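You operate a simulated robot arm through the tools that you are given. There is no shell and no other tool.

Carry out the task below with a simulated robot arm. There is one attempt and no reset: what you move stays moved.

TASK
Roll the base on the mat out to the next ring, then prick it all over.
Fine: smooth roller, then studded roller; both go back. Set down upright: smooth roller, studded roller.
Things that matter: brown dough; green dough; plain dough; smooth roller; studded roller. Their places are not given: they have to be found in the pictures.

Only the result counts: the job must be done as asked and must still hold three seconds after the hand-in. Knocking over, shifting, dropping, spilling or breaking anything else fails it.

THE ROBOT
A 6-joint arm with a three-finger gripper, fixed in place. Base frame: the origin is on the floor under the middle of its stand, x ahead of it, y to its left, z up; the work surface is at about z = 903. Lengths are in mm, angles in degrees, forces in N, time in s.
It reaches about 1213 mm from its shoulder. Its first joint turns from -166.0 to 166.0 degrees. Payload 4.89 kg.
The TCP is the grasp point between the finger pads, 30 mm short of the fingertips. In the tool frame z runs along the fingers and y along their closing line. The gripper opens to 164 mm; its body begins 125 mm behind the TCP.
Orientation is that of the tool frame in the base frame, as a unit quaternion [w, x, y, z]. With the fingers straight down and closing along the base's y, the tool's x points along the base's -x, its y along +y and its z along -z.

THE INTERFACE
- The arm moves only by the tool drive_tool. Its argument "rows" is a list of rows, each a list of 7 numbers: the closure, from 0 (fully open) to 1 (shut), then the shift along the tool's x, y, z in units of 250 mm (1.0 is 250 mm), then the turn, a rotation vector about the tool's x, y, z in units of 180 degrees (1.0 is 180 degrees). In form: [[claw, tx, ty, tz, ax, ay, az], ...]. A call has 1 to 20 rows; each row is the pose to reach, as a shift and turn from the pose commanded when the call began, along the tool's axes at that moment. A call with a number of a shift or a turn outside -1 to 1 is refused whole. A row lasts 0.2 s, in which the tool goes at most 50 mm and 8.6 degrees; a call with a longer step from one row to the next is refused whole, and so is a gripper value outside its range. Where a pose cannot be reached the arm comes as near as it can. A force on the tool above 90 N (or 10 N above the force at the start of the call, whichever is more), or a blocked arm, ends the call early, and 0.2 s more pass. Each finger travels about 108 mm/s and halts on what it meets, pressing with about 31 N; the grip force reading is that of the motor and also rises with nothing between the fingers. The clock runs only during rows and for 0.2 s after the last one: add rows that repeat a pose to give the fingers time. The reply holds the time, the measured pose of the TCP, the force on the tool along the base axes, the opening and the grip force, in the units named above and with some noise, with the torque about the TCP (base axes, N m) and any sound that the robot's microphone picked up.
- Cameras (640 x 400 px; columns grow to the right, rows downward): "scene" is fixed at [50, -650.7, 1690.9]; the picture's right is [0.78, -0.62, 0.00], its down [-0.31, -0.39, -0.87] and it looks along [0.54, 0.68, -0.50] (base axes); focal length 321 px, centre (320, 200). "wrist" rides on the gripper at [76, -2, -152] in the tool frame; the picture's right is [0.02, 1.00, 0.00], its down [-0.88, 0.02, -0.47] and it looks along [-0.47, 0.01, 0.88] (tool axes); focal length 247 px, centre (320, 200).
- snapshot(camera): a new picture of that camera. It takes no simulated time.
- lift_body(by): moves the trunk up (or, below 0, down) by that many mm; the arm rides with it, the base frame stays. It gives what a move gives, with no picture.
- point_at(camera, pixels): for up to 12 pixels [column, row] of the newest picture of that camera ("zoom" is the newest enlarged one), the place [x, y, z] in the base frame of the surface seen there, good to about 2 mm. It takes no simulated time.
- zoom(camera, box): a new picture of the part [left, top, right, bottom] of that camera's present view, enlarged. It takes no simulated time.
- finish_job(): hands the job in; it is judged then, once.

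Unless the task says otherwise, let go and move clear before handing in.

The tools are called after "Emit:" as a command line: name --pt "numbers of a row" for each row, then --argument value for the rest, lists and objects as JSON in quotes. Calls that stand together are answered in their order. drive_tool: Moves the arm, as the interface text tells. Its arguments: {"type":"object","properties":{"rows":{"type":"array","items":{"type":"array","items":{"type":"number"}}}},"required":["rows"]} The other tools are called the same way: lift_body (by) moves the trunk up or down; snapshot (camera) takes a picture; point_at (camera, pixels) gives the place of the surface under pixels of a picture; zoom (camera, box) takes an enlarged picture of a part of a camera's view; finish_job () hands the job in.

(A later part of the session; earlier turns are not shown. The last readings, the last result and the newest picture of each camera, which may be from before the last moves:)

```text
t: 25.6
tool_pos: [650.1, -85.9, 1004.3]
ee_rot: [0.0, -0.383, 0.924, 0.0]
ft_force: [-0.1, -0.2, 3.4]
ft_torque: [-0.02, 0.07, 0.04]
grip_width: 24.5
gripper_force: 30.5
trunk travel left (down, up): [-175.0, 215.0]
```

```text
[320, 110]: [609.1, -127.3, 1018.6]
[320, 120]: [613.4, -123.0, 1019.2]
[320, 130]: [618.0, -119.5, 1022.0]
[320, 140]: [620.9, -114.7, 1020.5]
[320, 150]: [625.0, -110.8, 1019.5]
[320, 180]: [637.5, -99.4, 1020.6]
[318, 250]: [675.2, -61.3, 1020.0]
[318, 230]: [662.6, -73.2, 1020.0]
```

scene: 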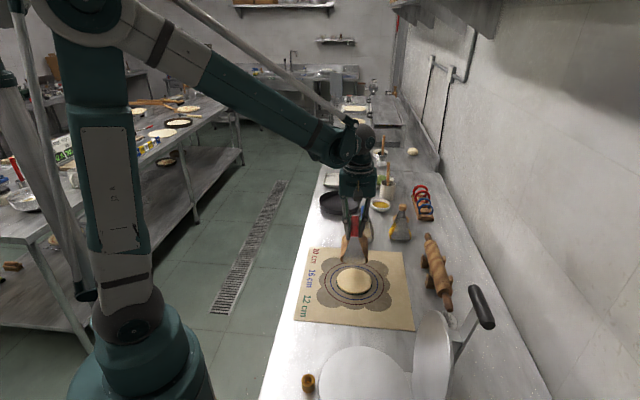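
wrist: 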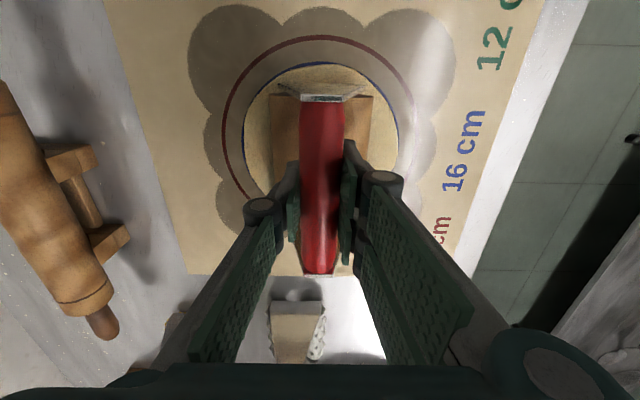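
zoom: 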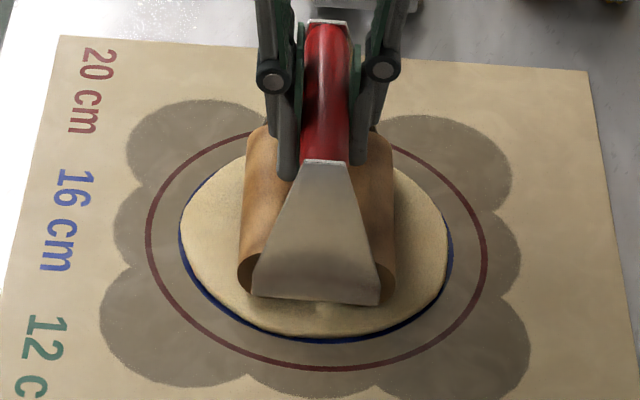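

The dough now just fills the blue 16 cm ring, with a thin blue line showing around it. I'll stop rolling and lift straight off, then measure the dough with the tool out of the way.

Emit:
drive_tool --pt "1 0 0 -0.04 0 0 0" --pt "1 0 0 -0.12 0 0 0" --pt "1 0 0 -0.24 0 0 0" --pt "1 0 0 -0.36 0 0 0" --pt "1 0 0 -0.4 0 0 0" --pt "1 0 0 -0.4 0 0 0"

Emit:
zoom --camera "scene" --box '[310, 240, 400, 310]'

Emit:
snapshot --camera "wrist"

```text
t: 27.0
tool_pos: [651.5, -84.9, 1104.0]
ee_rot: [0.0, -0.383, 0.924, 0.0]
ft_force: [0.2, 0.1, -3.2]
ft_torque: [0.01, -0.06, -0.05]
grip_width: 24.3
gripper_force: 30.9
trunk travel left (down, up): [-175.0, 215.0]
```

```text
5.71 times, centred on (355, 275) of scene
```

zoom: 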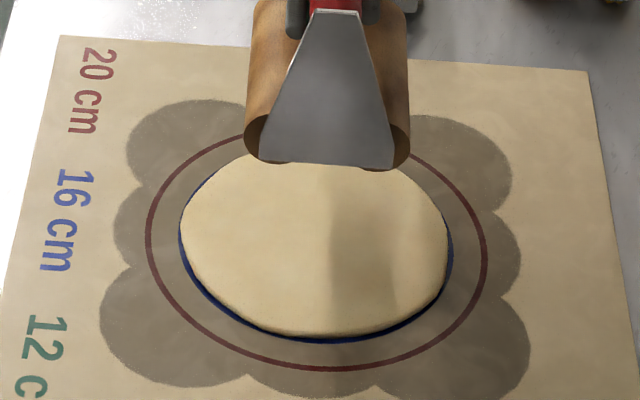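

```text
taken
```

wrist: 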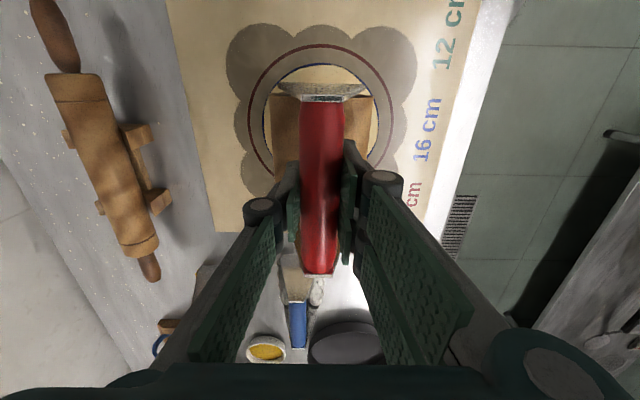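

The dough fills the blue ring all round. I'll measure its edges to confirm about 160 mm.

Emit:
point_at --camera "zoom" --pixels '[[184, 232], [445, 242], [315, 333], [215, 293], [415, 300], [210, 188], [435, 205], [315, 240], [181, 232], [448, 242], [315, 336], [380, 240]]'

Emit:
point_at --camera "wrist" --pixels '[[320, 110], [320, 130], [320, 150], [320, 180], [318, 250], [318, 230]]'

```text
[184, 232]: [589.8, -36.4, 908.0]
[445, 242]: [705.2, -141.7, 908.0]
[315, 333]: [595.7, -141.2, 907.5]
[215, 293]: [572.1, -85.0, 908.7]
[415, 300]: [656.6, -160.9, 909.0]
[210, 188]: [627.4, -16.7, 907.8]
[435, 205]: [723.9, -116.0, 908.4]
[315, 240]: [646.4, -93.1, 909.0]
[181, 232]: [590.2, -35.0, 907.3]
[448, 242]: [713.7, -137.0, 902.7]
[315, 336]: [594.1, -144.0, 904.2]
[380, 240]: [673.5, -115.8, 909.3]
```

```text
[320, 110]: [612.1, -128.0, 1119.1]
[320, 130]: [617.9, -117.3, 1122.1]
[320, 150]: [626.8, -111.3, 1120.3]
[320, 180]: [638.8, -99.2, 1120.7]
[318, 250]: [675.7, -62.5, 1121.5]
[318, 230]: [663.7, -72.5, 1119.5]
```

The dough is about 158 mm across and round, so the rolling is done. The handle sits about 6.5 mm higher in the grip than at pickup, which I'll allow for when setting down. I'll carry the smooth roller back by the reverse path.

Emit:
drive_tool --pt "1 -0.03 0.06 0 0 0 0" --pt "1 -0.08 0.2 0 0 0 0" --pt "1 -0.149 0.34 0 0 0 0" --pt "1 -0.149 0.46 0 0 0 0" --pt "1 -0.149 0.484 0 0 0 0" --pt "1 -0.149 0.484 0 0 0 0"

Emit:
drive_tool --pt "1 -0.1 0 0 0 0 0" --pt "1 -0.26 0 0 0 0 0" --pt "1 -0.42 0 0 0 0 0" --pt "1 -0.58 0 0 0 0 0" --pt "1 -0.74 0 0 0 0 0" --pt "1 -0.88 0 0 0 0 0" --pt "1 -0.96 0 0 0 0 0" --pt "1 -0.98 0 0 0 0 0" --pt "1 -0.98 0 0 0 0 0"

Emit:
snapshot --camera "wrist"

Emit:
zoom --camera "scene" --box '[290, 170, 390, 250]'

```text
t: 28.4
tool_pos: [592.2, 28.2, 1103.3]
ee_rot: [-0.001, -0.383, 0.924, 0.0]
ft_force: [0.1, 0.3, -2.6]
ft_torque: [-0.08, -0.08, -0.01]
grip_width: 24.4
gripper_force: 31.1
trunk travel left (down, up): [-175.0, 215.0]
```

```text
t: 30.4
tool_pos: [766.0, 200.0, 1103.0]
ee_rot: [0.0, -0.383, 0.924, 0.001]
ft_force: [0.6, -0.1, -2.9]
ft_torque: [-0.01, 0.04, 0.2]
grip_width: 24.3
gripper_force: 31.5
trunk travel left (down, up): [-175.0, 215.0]
```

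```text
taken
```

wrist: 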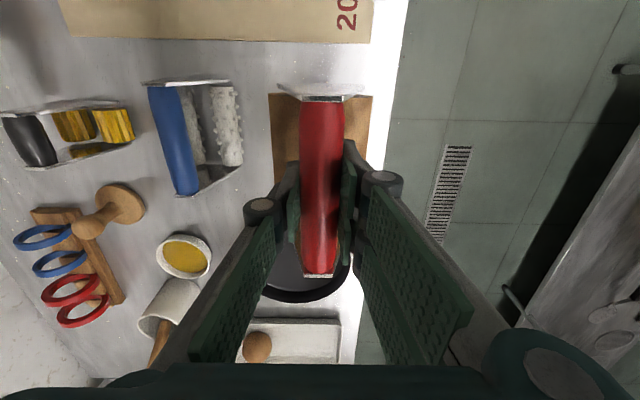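

```text
5.00 times, centred on (340, 210) of scene
```

zoom: 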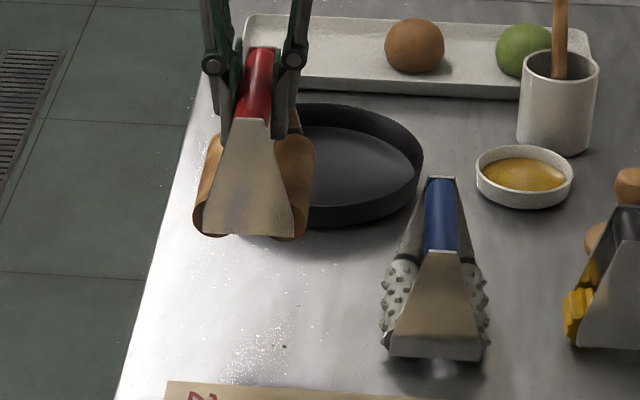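

The roller hangs above its original spot at (766,200). I'll lower to about 3 mm above the table, then ease down until contact shows.

Emit:
drive_tool --pt "1 0 0 0.1 0 0 0" --pt "1 0 0 0.2 0 0 0" --pt "1 0 0 0.3 0 0 0" --pt "1 0 0 0.37 0 0 0" --pt "1 0 0 0.41 0 0 0" --pt "1 0 0 0.42 0 0 0" --pt "1 0 0 0.42 0 0 0"

Emit:
drive_tool --pt "1 0 0 0.004 0 0 0" --pt "1 0 0 0.008 0 0 0" --pt "1 0 0 0.008 0 0 0"

```text
t: 32.0
tool_pos: [765.1, 198.9, 999.9]
ee_rot: [-0.001, -0.383, 0.924, 0.0]
ft_force: [0.9, -0.1, -3.1]
ft_torque: [0.0, 0.03, 0.01]
grip_width: 24.2
gripper_force: 31.2
trunk travel left (down, up): [-175.0, 215.0]
```

```text
t: 32.8
tool_pos: [763.9, 199.0, 996.9]
ee_rot: [0.0, -0.383, 0.924, 0.0]
ft_force: [-0.5, 0.1, -3.1]
ft_torque: [0.05, 0.02, 0.03]
grip_width: 24.9
gripper_force: 30.6
trunk travel left (down, up): [-175.0, 215.0]
```

At z ≈ 996.9 the force still shows only the weight. I'll continue down in 1 mm steps until the table takes the load.

Emit:
drive_tool --pt "1 0 0 0.004 0 0 0" --pt "1 0 0 0.004 0 0 0"

Emit:
drive_tool --pt "1 0 0 0.004 0 0 0" --pt "1 0 0 0.004 0 0 0"

```text
t: 33.4
tool_pos: [763.9, 198.5, 997.7]
ee_rot: [0.0, -0.383, 0.924, -0.001]
ft_force: [1.6, 0.3, 6.3]
ft_torque: [-0.04, 0.54, 0.08]
grip_width: 24.5
gripper_force: 30.6
trunk travel left (down, up): [-175.0, 215.0]
```

```text
t: 34.0
tool_pos: [764.5, 197.9, 996.0]
ee_rot: [0.0, -0.383, 0.924, 0.0]
ft_force: [3.6, 4.2, 9.9]
ft_torque: [-0.05, 0.12, -0.04]
grip_width: 24.5
gripper_force: 30.5
trunk travel left (down, up): [-175.0, 215.0]
```

The table now carries the roller (about 10–13 N). I'll open the fingers to 98 mm and check that it stays upright.

Emit:
drive_tool --pt "0.7 0 0 0 0 0 0" --pt "0.5 0 0 0 0 0 0" --pt "0.4 0 0 0 0 0 0" --pt "0.4 0 0 0 0 0 0"

Emit:
snapshot --camera "wrist"

Emit:
zoom --camera "scene" --box '[290, 170, 390, 250]'

```text
t: 35.0
tool_pos: [764.7, 199.7, 996.0]
ee_rot: [0.0, -0.382, 0.924, 0.0]
ft_force: [0.0, 0.5, 0.6]
ft_torque: [-0.03, 0.05, 0.01]
grip_width: 98.3
gripper_force: 0.1
trunk travel left (down, up): [-175.0, 215.0]
```

```text
taken
```

wrist: 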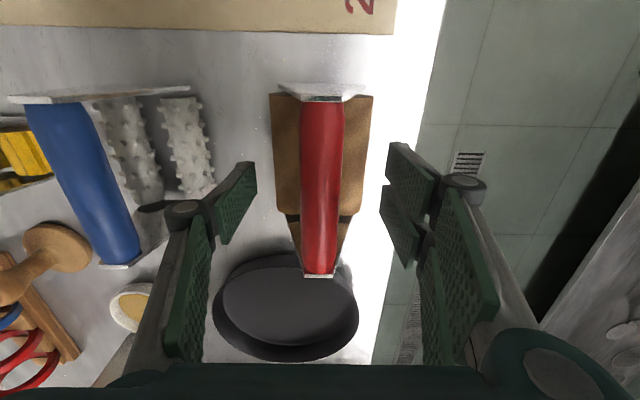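

```text
5.00 times, centred on (340, 210) of scene
```

zoom: 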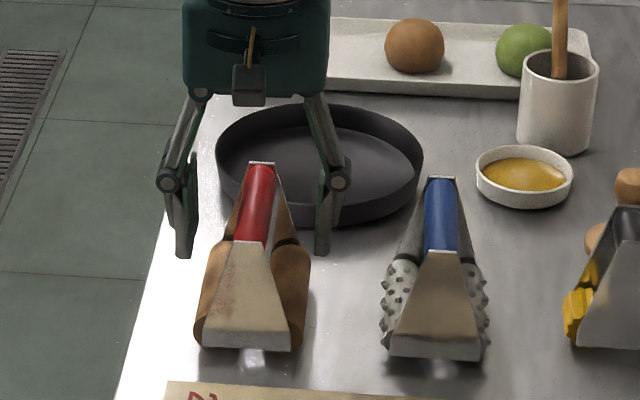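

The smooth roller stands upright in its original spot (plate base at about (203,348)–(292,350), matching before). I'll rise clear and move over to the studded roller.

Emit:
drive_tool --pt "0.4 0 0 -0.08 0 0 0" --pt "0.4 0 0 -0.2 0 0 0" --pt "0.4 0 0 -0.34 0 0 0" --pt "0.4 0 0 -0.42 0 0 0" --pt "0.4 -0.002 -0.1 -0.42 0 0 0" --pt "0.4 -0.005 -0.24 -0.42 0 0 0" --pt "0.4 -0.008 -0.4 -0.42 0 0 0" --pt "0.4 -0.012 -0.54 -0.42 0 0 0" --pt "0.4 -0.012 -0.604 -0.42 0 0 0" --pt "0.4 -0.012 -0.604 -0.42 0 0 0"

Emit:
snapshot --camera "wrist"

Emit:
point_at --camera "wrist" --pixels '[[320, 100], [320, 120], [319, 140], [319, 160], [319, 180], [319, 195], [318, 205]]'

Emit:
snapshot --camera "scene"

```text
t: 37.2
tool_pos: [874.2, 93.4, 1101.4]
ee_rot: [0.0, -0.383, 0.924, 0.0]
ft_force: [-0.2, -0.7, -0.7]
ft_torque: [0.0, 0.1, 0.01]
grip_width: 98.3
gripper_force: 0.0
trunk travel left (down, up): [-175.0, 215.0]
```

```text
taken
```

wrist: 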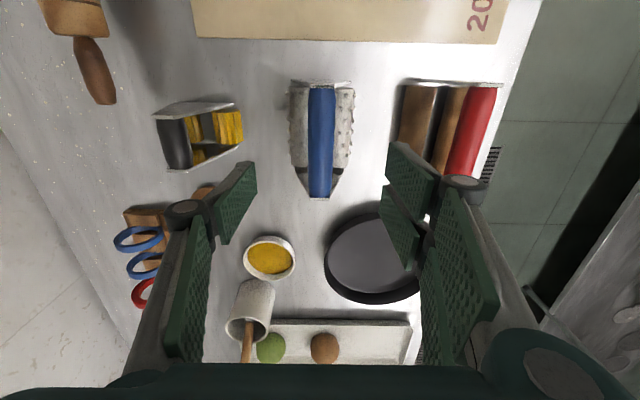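

```text
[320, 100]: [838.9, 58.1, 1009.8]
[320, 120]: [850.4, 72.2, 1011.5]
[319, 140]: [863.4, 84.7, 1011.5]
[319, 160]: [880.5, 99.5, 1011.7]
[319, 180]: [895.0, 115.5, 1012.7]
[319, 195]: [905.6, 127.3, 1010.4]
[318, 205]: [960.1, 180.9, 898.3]
```

```text
taken
```

scene: 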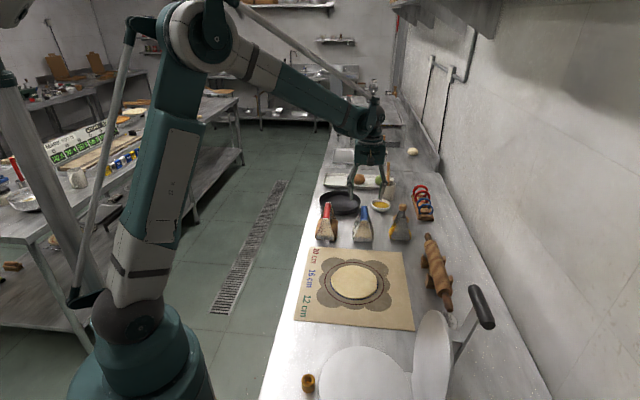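

The blue handle spans (321,88)–(319,197), which puts its centre about 6 mm nearer than the TCP, while sideways it lines up within 1 mm. I'll correct that and lower around it.

Emit:
drive_tool --pt "0.4 0.022 0 0.06 0 0 0" --pt "0.4 0.022 0 0.16 0 0 0" --pt "0.4 0.022 0 0.26 0 0 0" --pt "0.4 0.022 0 0.35 0 0 0" --pt "0.4 0.022 0 0.392 0 0 0" --pt "0.4 0.022 0 0.392 0 0 0"

Emit:
snapshot --camera "wrist"

Emit:
zoom --camera "scene" --box '[310, 170, 430, 250]'

```text
t: 38.6
tool_pos: [870.5, 91.1, 1001.5]
ee_rot: [-0.001, -0.383, 0.924, 0.0]
ft_force: [-0.3, -0.4, 0.0]
ft_torque: [-0.01, 0.02, 0.03]
grip_width: 98.5
gripper_force: 0.0
trunk travel left (down, up): [-175.0, 215.0]
```

```text
taken
```

wrist: 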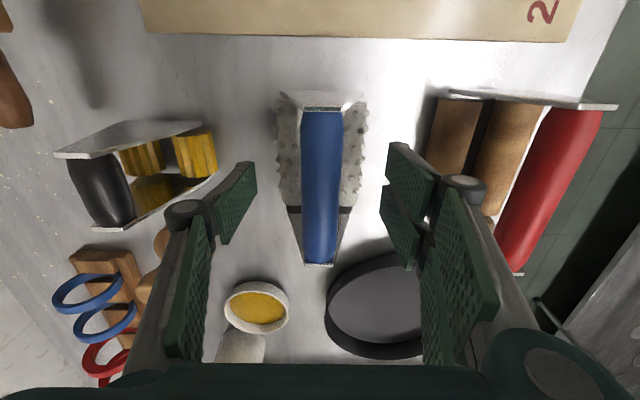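

```text
5.00 times, centred on (370, 210) of scene
```

zoom: 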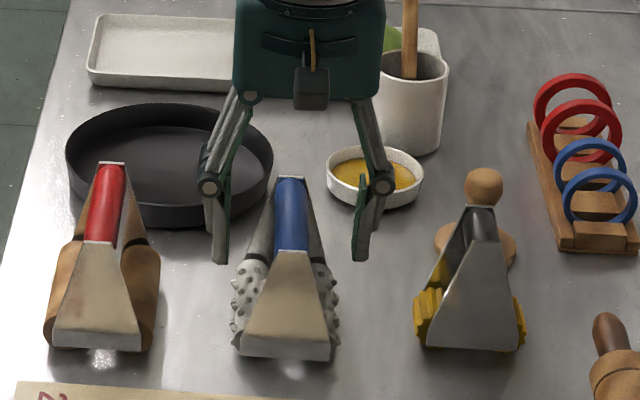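

The blue handle is between the fingers with nothing touched. I'll close on it.

Emit:
drive_tool --pt "0.7 0 0 0 0 0 0" --pt "1 0 0 0 0 0 0" --pt "1 0 0 0 0 0 0" --pt "1 0 0 0 0 0 0" --pt "1 0 0 0 0 0 0"

Emit:
drive_tool --pt "1 0 0 -0.04 0 0 0" --pt "1 0 0 -0.1 0 0 0" --pt "1 0 0 -0.2 0 0 0" --pt "1 0 0 -0.3 0 0 0" --pt "1 0 0 -0.4 0 0 0" --pt "1 0 0 -0.4 0 0 0"

Emit:
snapshot --camera "wrist"

Emit:
point_at --camera "wrist" --pixels '[[320, 110], [320, 120], [320, 130], [320, 140], [320, 150], [320, 180], [318, 230], [318, 250]]'

Emit:
zoom --camera "scene" --box '[310, 170, 430, 250]'

```text
t: 39.8
tool_pos: [869.4, 91.9, 1001.9]
ee_rot: [0.0, -0.382, 0.924, 0.001]
ft_force: [-0.2, 0.0, -0.4]
ft_torque: [0.0, 0.02, 0.0]
grip_width: 24.8
gripper_force: 31.2
trunk travel left (down, up): [-175.0, 215.0]
```

```text
t: 41.2
tool_pos: [869.5, 92.0, 1103.8]
ee_rot: [-0.001, -0.384, 0.924, 0.0]
ft_force: [0.1, 0.4, -1.8]
ft_torque: [0.03, -0.02, -0.03]
grip_width: 25.3
gripper_force: 30.8
trunk travel left (down, up): [-175.0, 215.0]
```

```text
taken
```

wrist: 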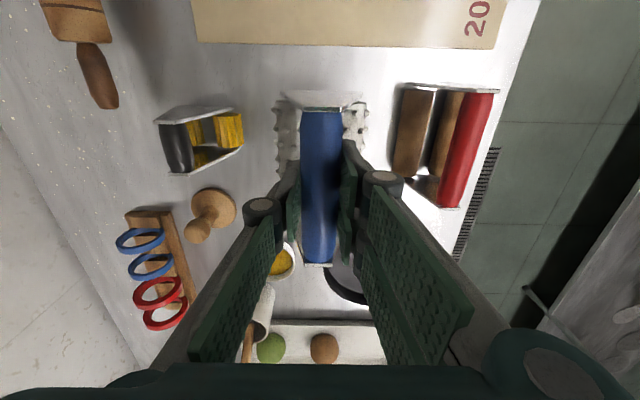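

```text
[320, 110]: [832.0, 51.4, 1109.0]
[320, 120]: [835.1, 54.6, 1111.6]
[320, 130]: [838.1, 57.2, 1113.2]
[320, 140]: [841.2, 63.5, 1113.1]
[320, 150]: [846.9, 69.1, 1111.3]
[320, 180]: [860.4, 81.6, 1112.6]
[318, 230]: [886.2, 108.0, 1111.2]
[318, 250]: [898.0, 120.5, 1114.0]
```

```text
5.00 times, centred on (370, 210) of scene
```

zoom: 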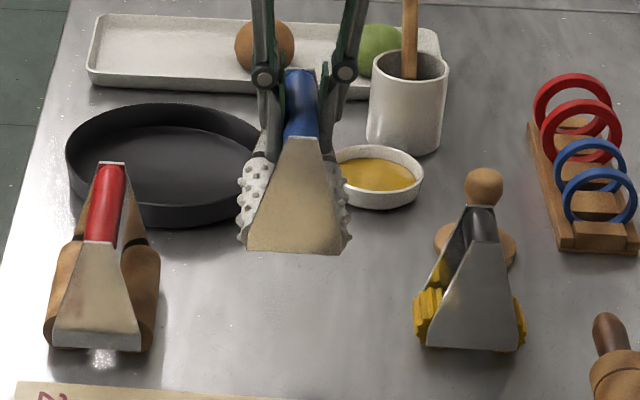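

The studded roller is lifted cleanly with its handle level. I'll carry it straight along the handle direction to the mat.

Emit:
drive_tool --pt "1 0.1 0 0 0 0 0" --pt "1 0.26 0.01 0 0 0 0" --pt "1 0.42 0.03 0 0 0 0" --pt "1 0.58 0.06 0 0 0 0" --pt "1 0.74 0.09 0 0 0 0" --pt "1 0.88 0.12 0 0 0 0" --pt "1 0.94 0.12 0 0 0 0" --pt "1 0.94 0.12 0 0 0 0"

Emit:
drive_tool --pt "1 0.09 0 0.08 0 0 0" --pt "1 0.179 0 0.16 0 0 0" --pt "1 0.179 0 0.26 0 0 0" --pt "1 0.179 0 0.32 0 0 0" --pt "1 0.179 0 0.32 0 0 0"

Emit:
snapshot --camera "wrist"

Emit:
zoom --camera "scene" --box '[310, 230, 400, 310]'

```text
t: 43.0
tool_pos: [681.9, -54.5, 1102.3]
ee_rot: [0.0, -0.383, 0.924, -0.001]
ft_force: [-0.4, 0.8, -2.2]
ft_torque: [0.0, -0.1, 0.01]
grip_width: 25.0
gripper_force: 31.1
trunk travel left (down, up): [-175.0, 215.0]
```

```text
t: 44.2
tool_pos: [652.3, -87.3, 1021.0]
ee_rot: [-0.001, -0.383, 0.924, 0.0]
ft_force: [0.2, -0.3, -2.5]
ft_torque: [0.01, 0.02, -0.01]
grip_width: 24.6
gripper_force: 30.7
trunk travel left (down, up): [-175.0, 215.0]
```

```text
taken
```

wrist: 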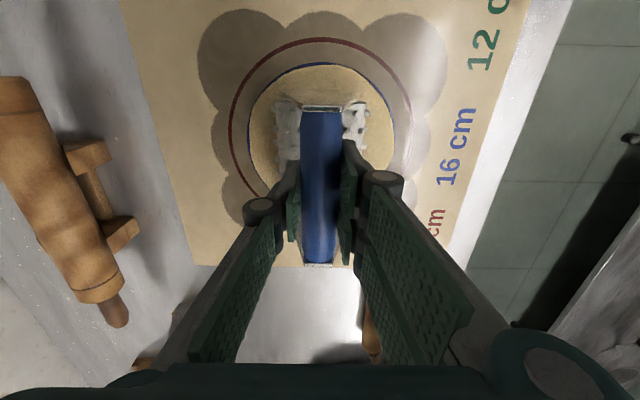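

```text
5.00 times, centred on (355, 270) of scene
```

zoom: 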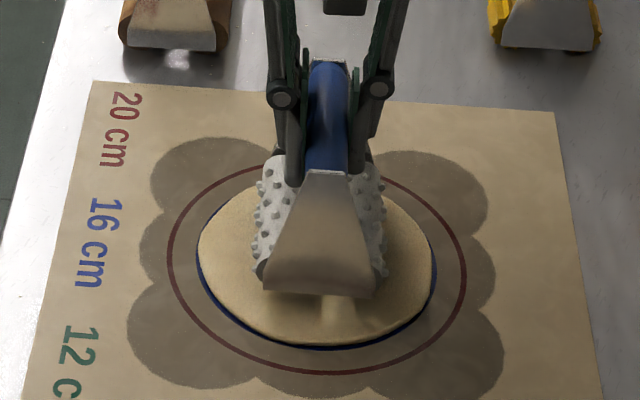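

The studded rolls hover about 12 mm over the rolled dough, centred. I'll lower until light contact.

Emit:
drive_tool --pt "1 0 0 0.02 0 0 0" --pt "1 0 0 0.04 0 0 0" --pt "1 0 0 0.04 0 0 0"

Emit:
drive_tool --pt "1 0 0 0.004 0 0 0" --pt "1 0 0 0.008 0 0 0" --pt "1 0 0 0.008 0 0 0"

Emit:
drive_tool --pt "1 0 0 0.004 0 0 0" --pt "1 0 0 0.004 0 0 0"

```text
t: 45.0
tool_pos: [651.9, -87.1, 1011.8]
ee_rot: [0.001, -0.382, 0.924, 0.0]
ft_force: [0.8, 0.2, -3.7]
ft_torque: [0.01, 0.0, -0.02]
grip_width: 24.9
gripper_force: 31.0
trunk travel left (down, up): [-175.0, 215.0]
```

```text
t: 45.8
tool_pos: [650.1, -84.9, 1010.2]
ee_rot: [-0.001, -0.382, 0.924, 0.0]
ft_force: [2.2, 1.9, 25.1]
ft_torque: [-0.01, -0.02, -0.01]
grip_width: 24.9
gripper_force: 30.8
trunk travel left (down, up): [-175.0, 215.0]
```

```text
t: 46.4
tool_pos: [650.3, -85.5, 1008.5]
ee_rot: [0.0, -0.382, 0.924, 0.0]
ft_force: [2.5, 1.3, 25.9]
ft_torque: [-0.25, 0.29, 0.0]
grip_width: 24.7
gripper_force: 31.0
trunk travel left (down, up): [-175.0, 215.0]
```

Contact at commanded z ≈ 1009, with about 26 N and light slip. I'll roll a short stroke and look for pricks.

Emit:
drive_tool --pt "1 0 0.04 0 0 0 0" --pt "1 0 0.08 0 0 0 0" --pt "1 0 0.12 0 0 0 0" --pt "1 0 0.15 0 0 0 0"

Emit:
zoom --camera "scene" --box '[310, 230, 400, 310]'

```text
t: 47.4
tool_pos: [622.4, -59.5, 1010.2]
ee_rot: [0.0, -0.382, 0.924, 0.0]
ft_force: [0.2, -0.2, -2.8]
ft_torque: [0.01, 0.06, 0.02]
grip_width: 24.8
gripper_force: 31.0
trunk travel left (down, up): [-175.0, 215.0]
```

```text
5.00 times, centred on (355, 270) of scene
```

zoom: 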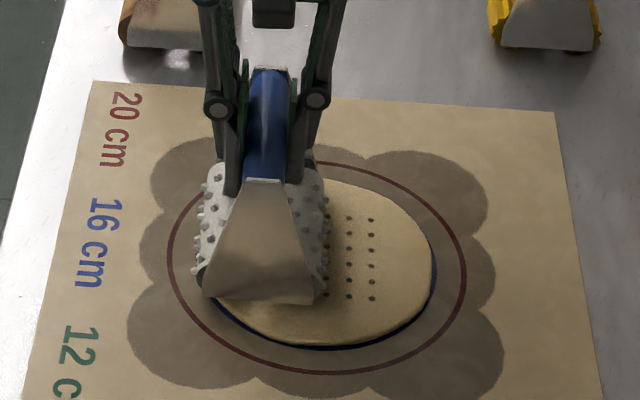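

Rows of pricks have appeared at about (325–372, 217–297), so contact rolling works. The force has faded to nothing, so I'll ease down until contact returns and then roll the other way, creeping down slightly to hold pressure.

Emit:
drive_tool --pt "1 0 0 0.002 0 0 0" --pt "1 0 0 0.003 0 0 0" --pt "1 0 0 0.003 0 0 0"

Emit:
drive_tool --pt "1 0 0 0.002 0 0 0" --pt "1 0 0 0.003 0 0 0" --pt "1 0 0 0.003 0 0 0"

```text
t: 48.2
tool_pos: [622.8, -59.0, 1009.6]
ee_rot: [0.0, -0.383, 0.924, 0.001]
ft_force: [-1.0, -1.4, 1.1]
ft_torque: [-0.24, 0.27, 0.01]
grip_width: 25.0
gripper_force: 30.4
trunk travel left (down, up): [-175.0, 215.0]
```

```text
t: 49.0
tool_pos: [623.7, -59.7, 1008.4]
ee_rot: [-0.001, -0.383, 0.924, 0.0]
ft_force: [1.8, 2.1, 27.1]
ft_torque: [-0.24, 0.27, 0.05]
grip_width: 24.8
gripper_force: 30.8
trunk travel left (down, up): [-175.0, 215.0]
```

Contact is back at 27 N. I'll roll 76 mm across with a slight downward creep and inspect.

Emit:
drive_tool --pt "1 0 -0.03 0.0008 0 0 0" --pt "1 0 -0.06 0.0016 0 0 0" --pt "1 0 -0.09 0.0024 0 0 0" --pt "1 0 -0.12 0.0032 0 0 0" --pt "1 0 -0.15 0.004 0 0 0" --pt "1 0 -0.18 0.0048 0 0 0" --pt "1 0 -0.21 0.0056 0 0 0" --pt "1 0 -0.24 0.0064 0 0 0" --pt "1 0 -0.27 0.0072 0 0 0" --pt "1 0 -0.3 0.008 0 0 0"

Emit:
zoom --camera "scene" --box '[310, 230, 400, 310]'

Emit:
snapshot --camera "wrist"

Emit:
point_at --camera "wrist" --pixels '[[320, 120], [320, 130], [320, 140], [320, 150], [320, 180], [318, 230], [318, 250]]'

```text
t: 51.2
tool_pos: [676.6, -112.4, 1005.0]
ee_rot: [0.0, -0.383, 0.924, 0.0]
ft_force: [0.6, 2.1, 23.5]
ft_torque: [-0.2, 0.15, -0.02]
grip_width: 24.8
gripper_force: 31.1
trunk travel left (down, up): [-175.0, 215.0]
```

```text
5.00 times, centred on (355, 270) of scene
```

zoom: 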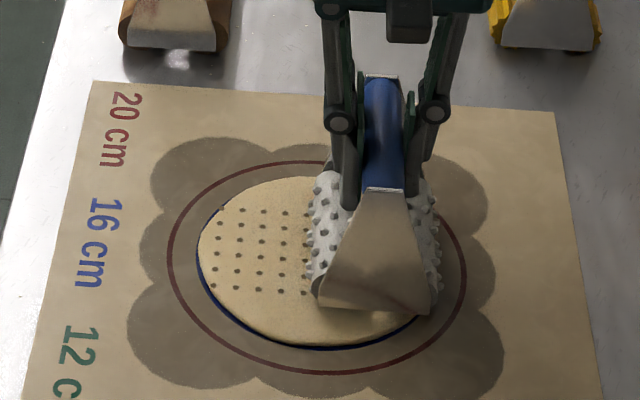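

```text
taken
```

wrist: 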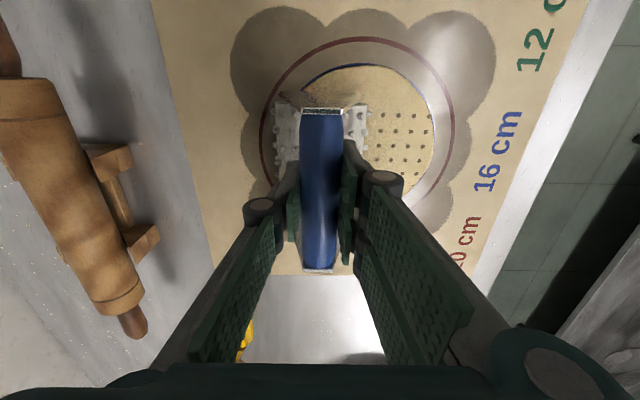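

```text
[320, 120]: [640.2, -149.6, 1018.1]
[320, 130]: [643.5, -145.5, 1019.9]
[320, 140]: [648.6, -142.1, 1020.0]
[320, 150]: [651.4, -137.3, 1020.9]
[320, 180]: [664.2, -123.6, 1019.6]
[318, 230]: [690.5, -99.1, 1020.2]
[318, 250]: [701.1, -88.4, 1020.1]
```

Holes now run evenly across a central band, about 15 mm apart. I'll measure the band's edges to plan the front and back passes.

Emit:
point_at --camera "zoom" --pixels '[[265, 212], [263, 227], [261, 242], [260, 257], [259, 273], [257, 290], [222, 210], [212, 286], [285, 213], [282, 291], [270, 185], [265, 330]]'

```text
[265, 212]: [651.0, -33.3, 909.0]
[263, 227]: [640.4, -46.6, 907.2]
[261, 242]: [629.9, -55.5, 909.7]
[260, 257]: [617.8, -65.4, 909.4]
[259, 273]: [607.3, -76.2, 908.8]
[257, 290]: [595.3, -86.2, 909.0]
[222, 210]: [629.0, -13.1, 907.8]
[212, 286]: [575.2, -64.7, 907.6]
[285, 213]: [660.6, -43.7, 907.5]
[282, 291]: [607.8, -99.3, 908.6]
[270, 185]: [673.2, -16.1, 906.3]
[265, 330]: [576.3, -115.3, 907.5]
```

The holes sit 15.4 mm apart out to ±38 mm along the handle direction, so the front and back rims still need pricking. I'll lift 6 mm, shift 35 mm toward the front and press again.

Emit:
drive_tool --pt "1 0 0 -0.03 0 0 0" --pt "1 0 0 -0.03 0 0 0" --pt "1 0.07 0.015 -0.03 0 0 0" --pt "1 0.14 0.03 -0.03 0 0 0" --pt "1 0.14 0.03 -0.03 0 0 0" --pt "1 0.14 0.03 -0.015 0 0 0" --pt "1 0.14 0.03 -0.004 0 0 0" --pt "1 0.14 0.03 0.0 0 0 0" --pt "1 0.14 0.03 0.0 0 0 0"

Emit:
drive_tool --pt "1 0 0 0.002 0 0 0" --pt "1 0 0 0.002 0 0 0"

Emit:
zoom --camera "scene" --box '[310, 230, 400, 310]'

```text
t: 53.2
tool_pos: [646.1, -132.5, 1006.8]
ee_rot: [0.0, -0.382, 0.924, 0.001]
ft_force: [-0.8, -1.0, -1.1]
ft_torque: [-0.12, 0.02, -0.02]
grip_width: 24.7
gripper_force: 31.3
trunk travel left (down, up): [-175.0, 215.0]
```

```text
t: 53.8
tool_pos: [647.3, -131.9, 1004.8]
ee_rot: [0.0, -0.383, 0.924, 0.001]
ft_force: [0.4, -1.4, 8.0]
ft_torque: [-0.06, 0.09, 0.0]
grip_width: 24.7
gripper_force: 30.9
trunk travel left (down, up): [-175.0, 215.0]
```

```text
5.00 times, centred on (355, 270) of scene
```

zoom: 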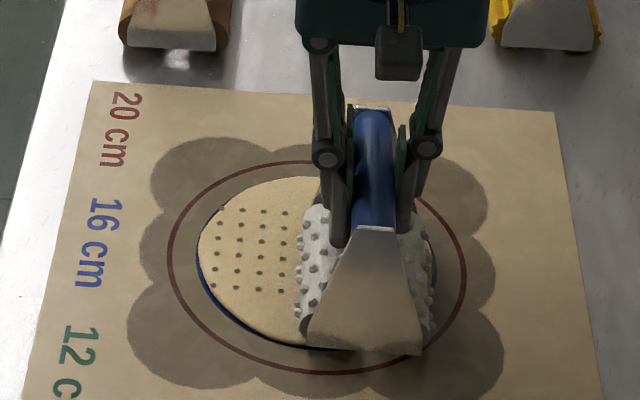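

Light contact of about 11 N with the roller shifted forward. I'll roll 62 mm back across the front part.

Emit:
drive_tool --pt "1 0 0 0.002 0 0 0" --pt "1 0 0.03 0.003 0 0 0" --pt "1 0 0.06 0.0036 0 0 0" --pt "1 0 0.09 0.0042 0 0 0" --pt "1 0 0.12 0.0048 0 0 0" --pt "1 0 0.15 0.0054 0 0 0" --pt "1 0 0.18 0.006 0 0 0" --pt "1 0 0.21 0.0066 0 0 0" --pt "1 0 0.24 0.0072 0 0 0" --pt "1 0 0.25 0.0076 0 0 0"

Emit:
zoom --camera "scene" --box '[310, 230, 400, 310]'

```text
t: 56.0
tool_pos: [601.7, -88.0, 1002.6]
ee_rot: [0.001, -0.383, 0.924, 0.0]
ft_force: [2.0, 1.8, 12.1]
ft_torque: [0.03, 0.04, -0.02]
grip_width: 24.6
gripper_force: 31.1
trunk travel left (down, up): [-175.0, 215.0]
```

```text
5.00 times, centred on (355, 270) of scene
```

zoom: 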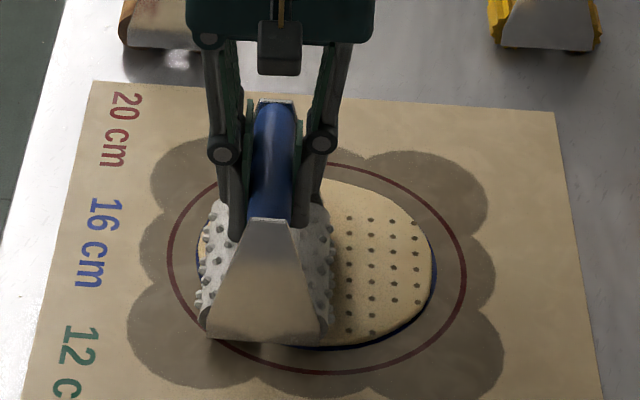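

The front half is now pricked down to (347,330) and (396,303). I'll lift, shift 70 mm toward the back and press again for the rear pass.

Emit:
drive_tool --pt "1 0 0 -0.02 0 0 0" --pt "1 0 0 -0.04 0 0 0" --pt "1 -0.07 0 -0.04 0 0 0" --pt "1 -0.17 0 -0.04 0 0 0" --pt "1 -0.26 0 -0.04 0 0 0" --pt "1 -0.285 0 -0.04 0 0 0" --pt "1 -0.285 0 -0.04 0 0 0"

Emit:
zoom --camera "scene" --box '[310, 230, 400, 310]'

Emit:
drive_tool --pt "1 0 0 0.02 0 0 0" --pt "1 0 0 0.034 0 0 0" --pt "1 0 0 0.04 0 0 0" --pt "1 0 0 0.04 0 0 0"

```text
t: 57.6
tool_pos: [652.8, -37.2, 1012.3]
ee_rot: [0.0, -0.383, 0.924, 0.0]
ft_force: [0.1, -0.2, -3.1]
ft_torque: [-0.05, 0.04, 0.03]
grip_width: 24.4
gripper_force: 31.0
trunk travel left (down, up): [-175.0, 215.0]
```

```text
5.00 times, centred on (355, 270) of scene
```

zoom: 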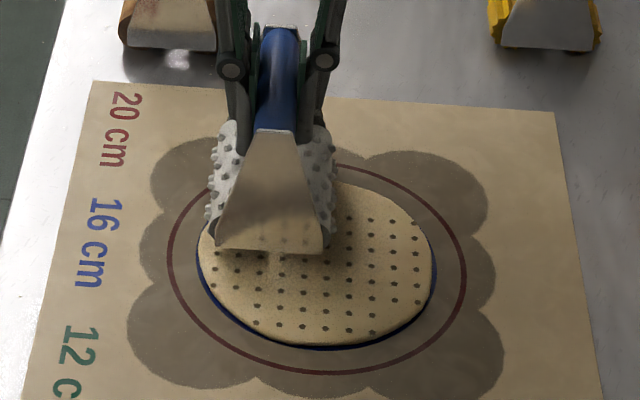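

```text
t: 58.6
tool_pos: [652.3, -37.7, 1004.0]
ee_rot: [0.0, -0.383, 0.924, 0.0]
ft_force: [1.7, 2.0, 13.2]
ft_torque: [-0.19, 0.32, -0.01]
grip_width: 24.3
gripper_force: 31.0
trunk travel left (down, up): [-175.0, 215.0]
```

The front is evenly covered with a regular grid of holes. Contact at the back is about 16 N, so I'll roll across there.

Emit:
drive_tool --pt "1 0 0 0.001 0 0 0" --pt "1 0 -0.03 0.002 0 0 0" --pt "1 0 -0.06 0.0028 0 0 0" --pt "1 0 -0.09 0.0036 0 0 0" --pt "1 0 -0.12 0.0044 0 0 0" --pt "1 0 -0.15 0.0052 0 0 0" --pt "1 0 -0.18 0.006 0 0 0" --pt "1 0 -0.21 0.0068 0 0 0" --pt "1 0 -0.24 0.0076 0 0 0" --pt "1 0 -0.26 0.008 0 0 0"

Emit:
drive_tool --pt "1 0 0 -0.04 0 0 0" --pt "1 0 0 -0.12 0 0 0" --pt "1 0 0 -0.26 0 0 0" --pt "1 0 0 -0.4 0 0 0" --pt "1 -0.1 0 -0.4 0 0 0" --pt "1 -0.24 0 -0.4 0 0 0" --pt "1 -0.36 0 -0.4 0 0 0" --pt "1 -0.4 0 -0.4 0 0 0" --pt "1 -0.4 0 -0.4 0 0 0"

Emit:
zoom --camera "scene" --box '[310, 240, 400, 310]'

Emit:
snapshot --camera "wrist"

```text
t: 60.8
tool_pos: [698.8, -83.2, 1000.1]
ee_rot: [0.0, -0.382, 0.924, 0.0]
ft_force: [-2.7, -2.1, 23.0]
ft_torque: [-0.27, 0.28, 0.0]
grip_width: 24.5
gripper_force: 30.7
trunk travel left (down, up): [-175.0, 215.0]
```

```text
t: 62.8
tool_pos: [770.3, -13.1, 1101.9]
ee_rot: [0.0, -0.383, 0.924, 0.0]
ft_force: [1.1, 1.2, -3.1]
ft_torque: [-0.06, 0.06, -0.14]
grip_width: 24.0
gripper_force: 31.1
trunk travel left (down, up): [-175.0, 215.0]
```

```text
5.71 times, centred on (355, 275) of scene
```

zoom: 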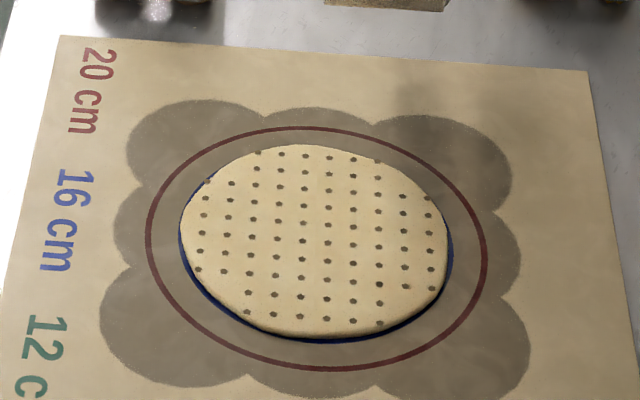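

```text
taken
```

wrist: 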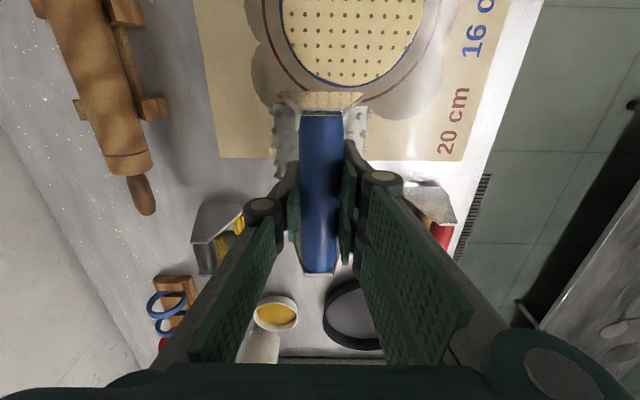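

The holes now cover the dough nearly to its rim, and it still sits just inside the blue ring. I'll enlarge further to check for bare patches.

Emit:
zoom --camera "scene" --box '[330, 255, 382, 303]'

Emit:
point_at --camera "wrist" --pixels '[[320, 120], [320, 130], [320, 140], [320, 150], [320, 180], [318, 230], [318, 250]]'

```text
8.33 times, centred on (356, 279) of scene
```

zoom: 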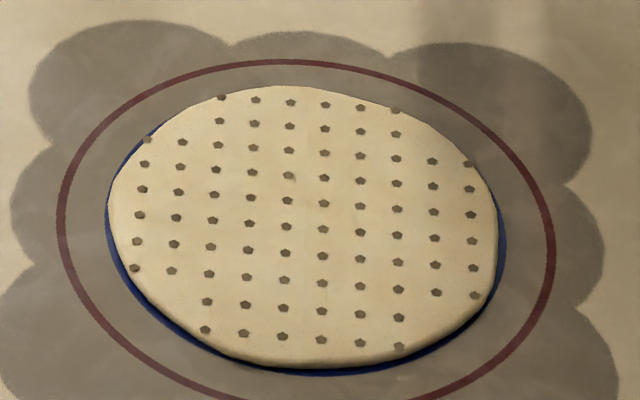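

```text
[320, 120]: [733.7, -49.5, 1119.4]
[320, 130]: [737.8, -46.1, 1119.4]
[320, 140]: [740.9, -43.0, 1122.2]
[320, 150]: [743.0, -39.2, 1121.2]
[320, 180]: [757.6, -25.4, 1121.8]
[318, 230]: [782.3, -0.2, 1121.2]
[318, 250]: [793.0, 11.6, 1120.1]
```

Only four spots near the diagonal rims look bare, at about (170,297), (183,118), (431,137) and (437,320). I'll measure some holes and the dough edge to see if those count as dough.

Emit:
point_at --camera "zoom" --pixels '[[147, 141], [221, 98], [182, 142], [172, 271], [168, 298], [134, 268], [205, 330], [431, 161], [431, 137], [437, 320], [183, 120], [470, 163]]'

Emit:
point_at --camera "zoom" --pixels '[[396, 111], [399, 346], [475, 296], [435, 293], [321, 341], [325, 105], [160, 305], [450, 325], [440, 135], [290, 360], [115, 230], [492, 230]]'

```text
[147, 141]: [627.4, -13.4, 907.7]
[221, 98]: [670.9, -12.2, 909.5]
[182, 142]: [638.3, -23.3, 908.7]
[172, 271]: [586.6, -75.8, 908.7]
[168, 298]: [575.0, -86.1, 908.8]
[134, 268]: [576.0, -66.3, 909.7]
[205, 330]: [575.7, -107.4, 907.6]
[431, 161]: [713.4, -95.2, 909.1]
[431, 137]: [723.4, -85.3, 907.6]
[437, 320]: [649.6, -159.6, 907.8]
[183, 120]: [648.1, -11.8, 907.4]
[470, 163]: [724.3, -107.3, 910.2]
```

```text
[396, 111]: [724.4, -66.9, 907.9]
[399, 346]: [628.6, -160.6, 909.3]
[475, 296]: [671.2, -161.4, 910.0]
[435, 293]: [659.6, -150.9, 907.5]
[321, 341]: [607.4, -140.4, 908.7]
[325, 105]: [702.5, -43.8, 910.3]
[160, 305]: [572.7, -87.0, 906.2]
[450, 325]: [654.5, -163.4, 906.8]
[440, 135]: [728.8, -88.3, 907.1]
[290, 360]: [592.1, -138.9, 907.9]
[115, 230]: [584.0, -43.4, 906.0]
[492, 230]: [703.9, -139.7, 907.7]
```

The four bare spots lie about 74 mm out along ±x and ±y, inside the dough. To finish properly I'll turn the roller 45° so a pass along y reaches them directly, starting offset toward +y.

Emit:
drive_tool --pt "1 0.07 0.04 0 0 0 0.0417" --pt "1 0.15 0.08 0 0 0 0.0833" --pt "1 0.23 0.12 0 0 0 0.125" --pt "1 0.31 0.16 0 0 0 0.1667" --pt "1 0.38 0.2 0 0 0 0.2083" --pt "1 0.4376 0.237 0 0 0 0.25" --pt "1 0.4376 0.237 0.1 0 0 0.25" --pt "1 0.4376 0.237 0.2 0 0 0.25" --pt "1 0.4376 0.237 0.3 0 0 0.25" --pt "1 0.4376 0.237 0.36 0 0 0.25" --pt "1 0.4376 0.237 0.36 0 0 0.25"

Emit:
zoom --camera "scene" --box '[310, 230, 400, 310]'

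Emit:
snapshot --camera "wrist"

```text
t: 65.2
tool_pos: [651.4, -48.0, 1010.8]
ee_rot: [0.0, 0.001, 1.0, -0.001]
ft_force: [-0.1, 0.4, -2.6]
ft_torque: [0.0, 0.05, 0.0]
grip_width: 24.6
gripper_force: 31.3
trunk travel left (down, up): [-175.0, 215.0]
```

```text
5.00 times, centred on (355, 270) of scene
```

zoom: 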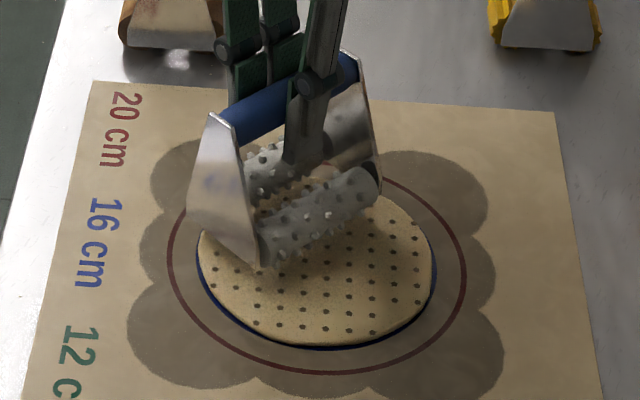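

```text
taken
```

wrist: 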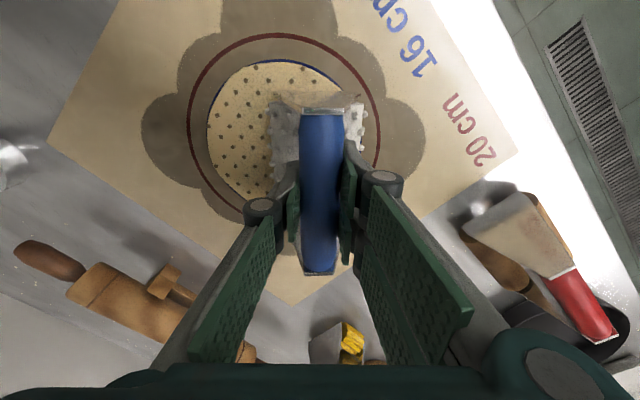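

The roller is now turned with its handle along x, above the +y side. I'll lower to contact.

Emit:
drive_tool --pt "1 0 0 0.016 0 0 0" --pt "1 0 0 0.032 0 0 0" --pt "1 0 0 0.032 0 0 0"

Emit:
drive_tool --pt "1 0 0 0.004 0 0 0" --pt "1 0 0 0.004 0 0 0"

```text
t: 66.0
tool_pos: [649.4, -48.1, 1003.5]
ee_rot: [0.0, 0.0, 1.0, 0.0]
ft_force: [0.4, -0.8, -2.8]
ft_torque: [0.01, 0.02, -0.01]
grip_width: 24.9
gripper_force: 31.3
trunk travel left (down, up): [-175.0, 215.0]
```

```text
t: 66.6
tool_pos: [649.7, -47.3, 1003.7]
ee_rot: [0.001, 0.0, 1.0, 0.0]
ft_force: [0.2, 0.0, 6.4]
ft_torque: [0.26, -0.05, -0.17]
grip_width: 24.8
gripper_force: 31.1
trunk travel left (down, up): [-175.0, 215.0]
```

Contact is about 9 N. I'll nudge 4 mm outward and then roll right across in y with a very slight creep.

Emit:
drive_tool --pt "1 0 0.016 0.002 0 0 0" --pt "1 0 -0.014 0.0026 0 0 0" --pt "1 0 -0.044 0.0032 0 0 0" --pt "1 0 -0.074 0.0036 0 0 0" --pt "1 0 -0.104 0.004 0 0 0" --pt "1 0 -0.134 0.0044 0 0 0" --pt "1 0 -0.164 0.0048 0 0 0" --pt "1 0 -0.194 0.0052 0 0 0" --pt "1 0 -0.224 0.0056 0 0 0" --pt "1 0 -0.254 0.006 0 0 0" --pt "1 0 -0.284 0.0066 0 0 0" --pt "1 0 -0.314 0.0072 0 0 0" --pt "1 0 -0.33 0.0076 0 0 0"

Emit:
zoom --camera "scene" --box '[310, 230, 400, 310]'

```text
t: 69.4
tool_pos: [650.4, -130.8, 1002.3]
ee_rot: [0.001, 0.0, 1.0, 0.0]
ft_force: [6.7, 0.7, 23.1]
ft_torque: [-0.05, -0.04, 0.01]
grip_width: 24.4
gripper_force: 30.9
trunk travel left (down, up): [-175.0, 215.0]
```

```text
5.00 times, centred on (355, 270) of scene
```

zoom: 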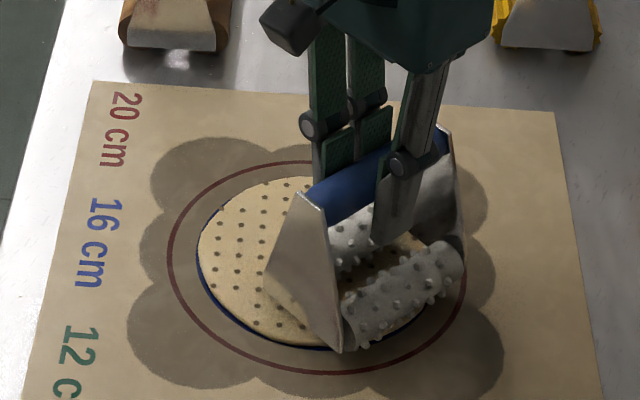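

I'll lift a few millimetres and shift 35 mm toward +x, so that one roll passes over the +x rim spot.

Emit:
drive_tool --pt "1 0 0 -0.02 0 0 0" --pt "1 0 0 -0.036 0 0 0" --pt "1 -0.07 0.006 -0.036 0 0 0" --pt "1 -0.14 0.012 -0.036 0 0 0" --pt "1 -0.14 0.012 -0.036 0 0 0" --pt "1 -0.14 0.012 -0.016 0 0 0" --pt "1 -0.14 0.012 -0.002 0 0 0" --pt "1 -0.14 0.012 0.0 0 0 0" --pt "1 -0.14 0.012 0.0 0 0 0"

Emit:
zoom --camera "scene" --box '[310, 230, 400, 310]'

```text
t: 71.4
tool_pos: [685.1, -127.4, 1001.1]
ee_rot: [0.0, 0.001, 1.0, 0.0]
ft_force: [6.6, 0.7, 22.5]
ft_torque: [0.06, 0.29, -0.02]
grip_width: 24.2
gripper_force: 31.2
trunk travel left (down, up): [-175.0, 215.0]
```

```text
5.00 times, centred on (355, 270) of scene
```

zoom: 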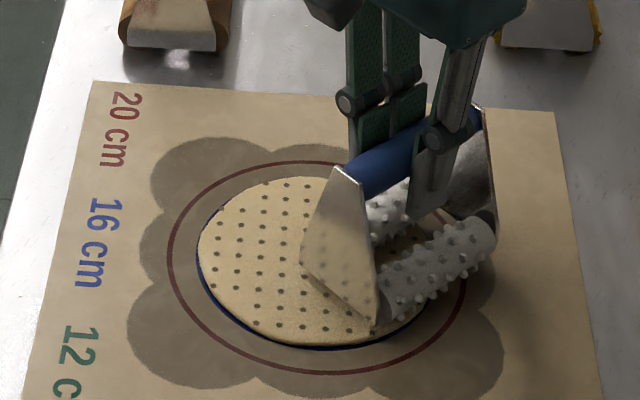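

Contact is 22.5 N at the +x side. I'll roll 32 mm in +y.

Emit:
drive_tool --pt "1 0 0.03 0.0004 0 0 0" --pt "1 0 0.06 0.001 0 0 0" --pt "1 0 0.09 0.0016 0 0 0" --pt "1 0 0.13 0.0022 0 0 0"

Emit:
drive_tool --pt "1 0 0 -0.02 0 0 0" --pt "1 0 0 -0.036 0 0 0" --pt "1 0.1 0 -0.036 0 0 0" --pt "1 0.2 0 -0.036 0 0 0" --pt "1 0.28 0 -0.036 0 0 0" --pt "1 0.28 0 -0.036 0 0 0"

Emit:
zoom --camera "scene" --box '[310, 230, 400, 310]'

```text
t: 72.4
tool_pos: [684.7, -94.5, 1000.0]
ee_rot: [0.0, -0.001, 1.0, 0.0]
ft_force: [6.6, -0.2, 22.5]
ft_torque: [0.02, 0.15, 0.0]
grip_width: 24.3
gripper_force: 31.0
trunk travel left (down, up): [-175.0, 215.0]
```

```text
t: 73.8
tool_pos: [615.1, -93.3, 1010.1]
ee_rot: [0.0, 0.001, 1.0, 0.0]
ft_force: [-0.2, -0.4, -1.9]
ft_torque: [0.01, -0.08, 0.02]
grip_width: 24.1
gripper_force: 31.2
trunk travel left (down, up): [-175.0, 215.0]
```

```text
5.00 times, centred on (355, 270) of scene
```

zoom: 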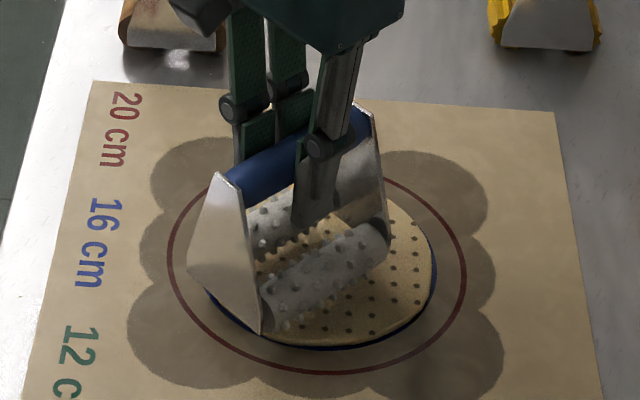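

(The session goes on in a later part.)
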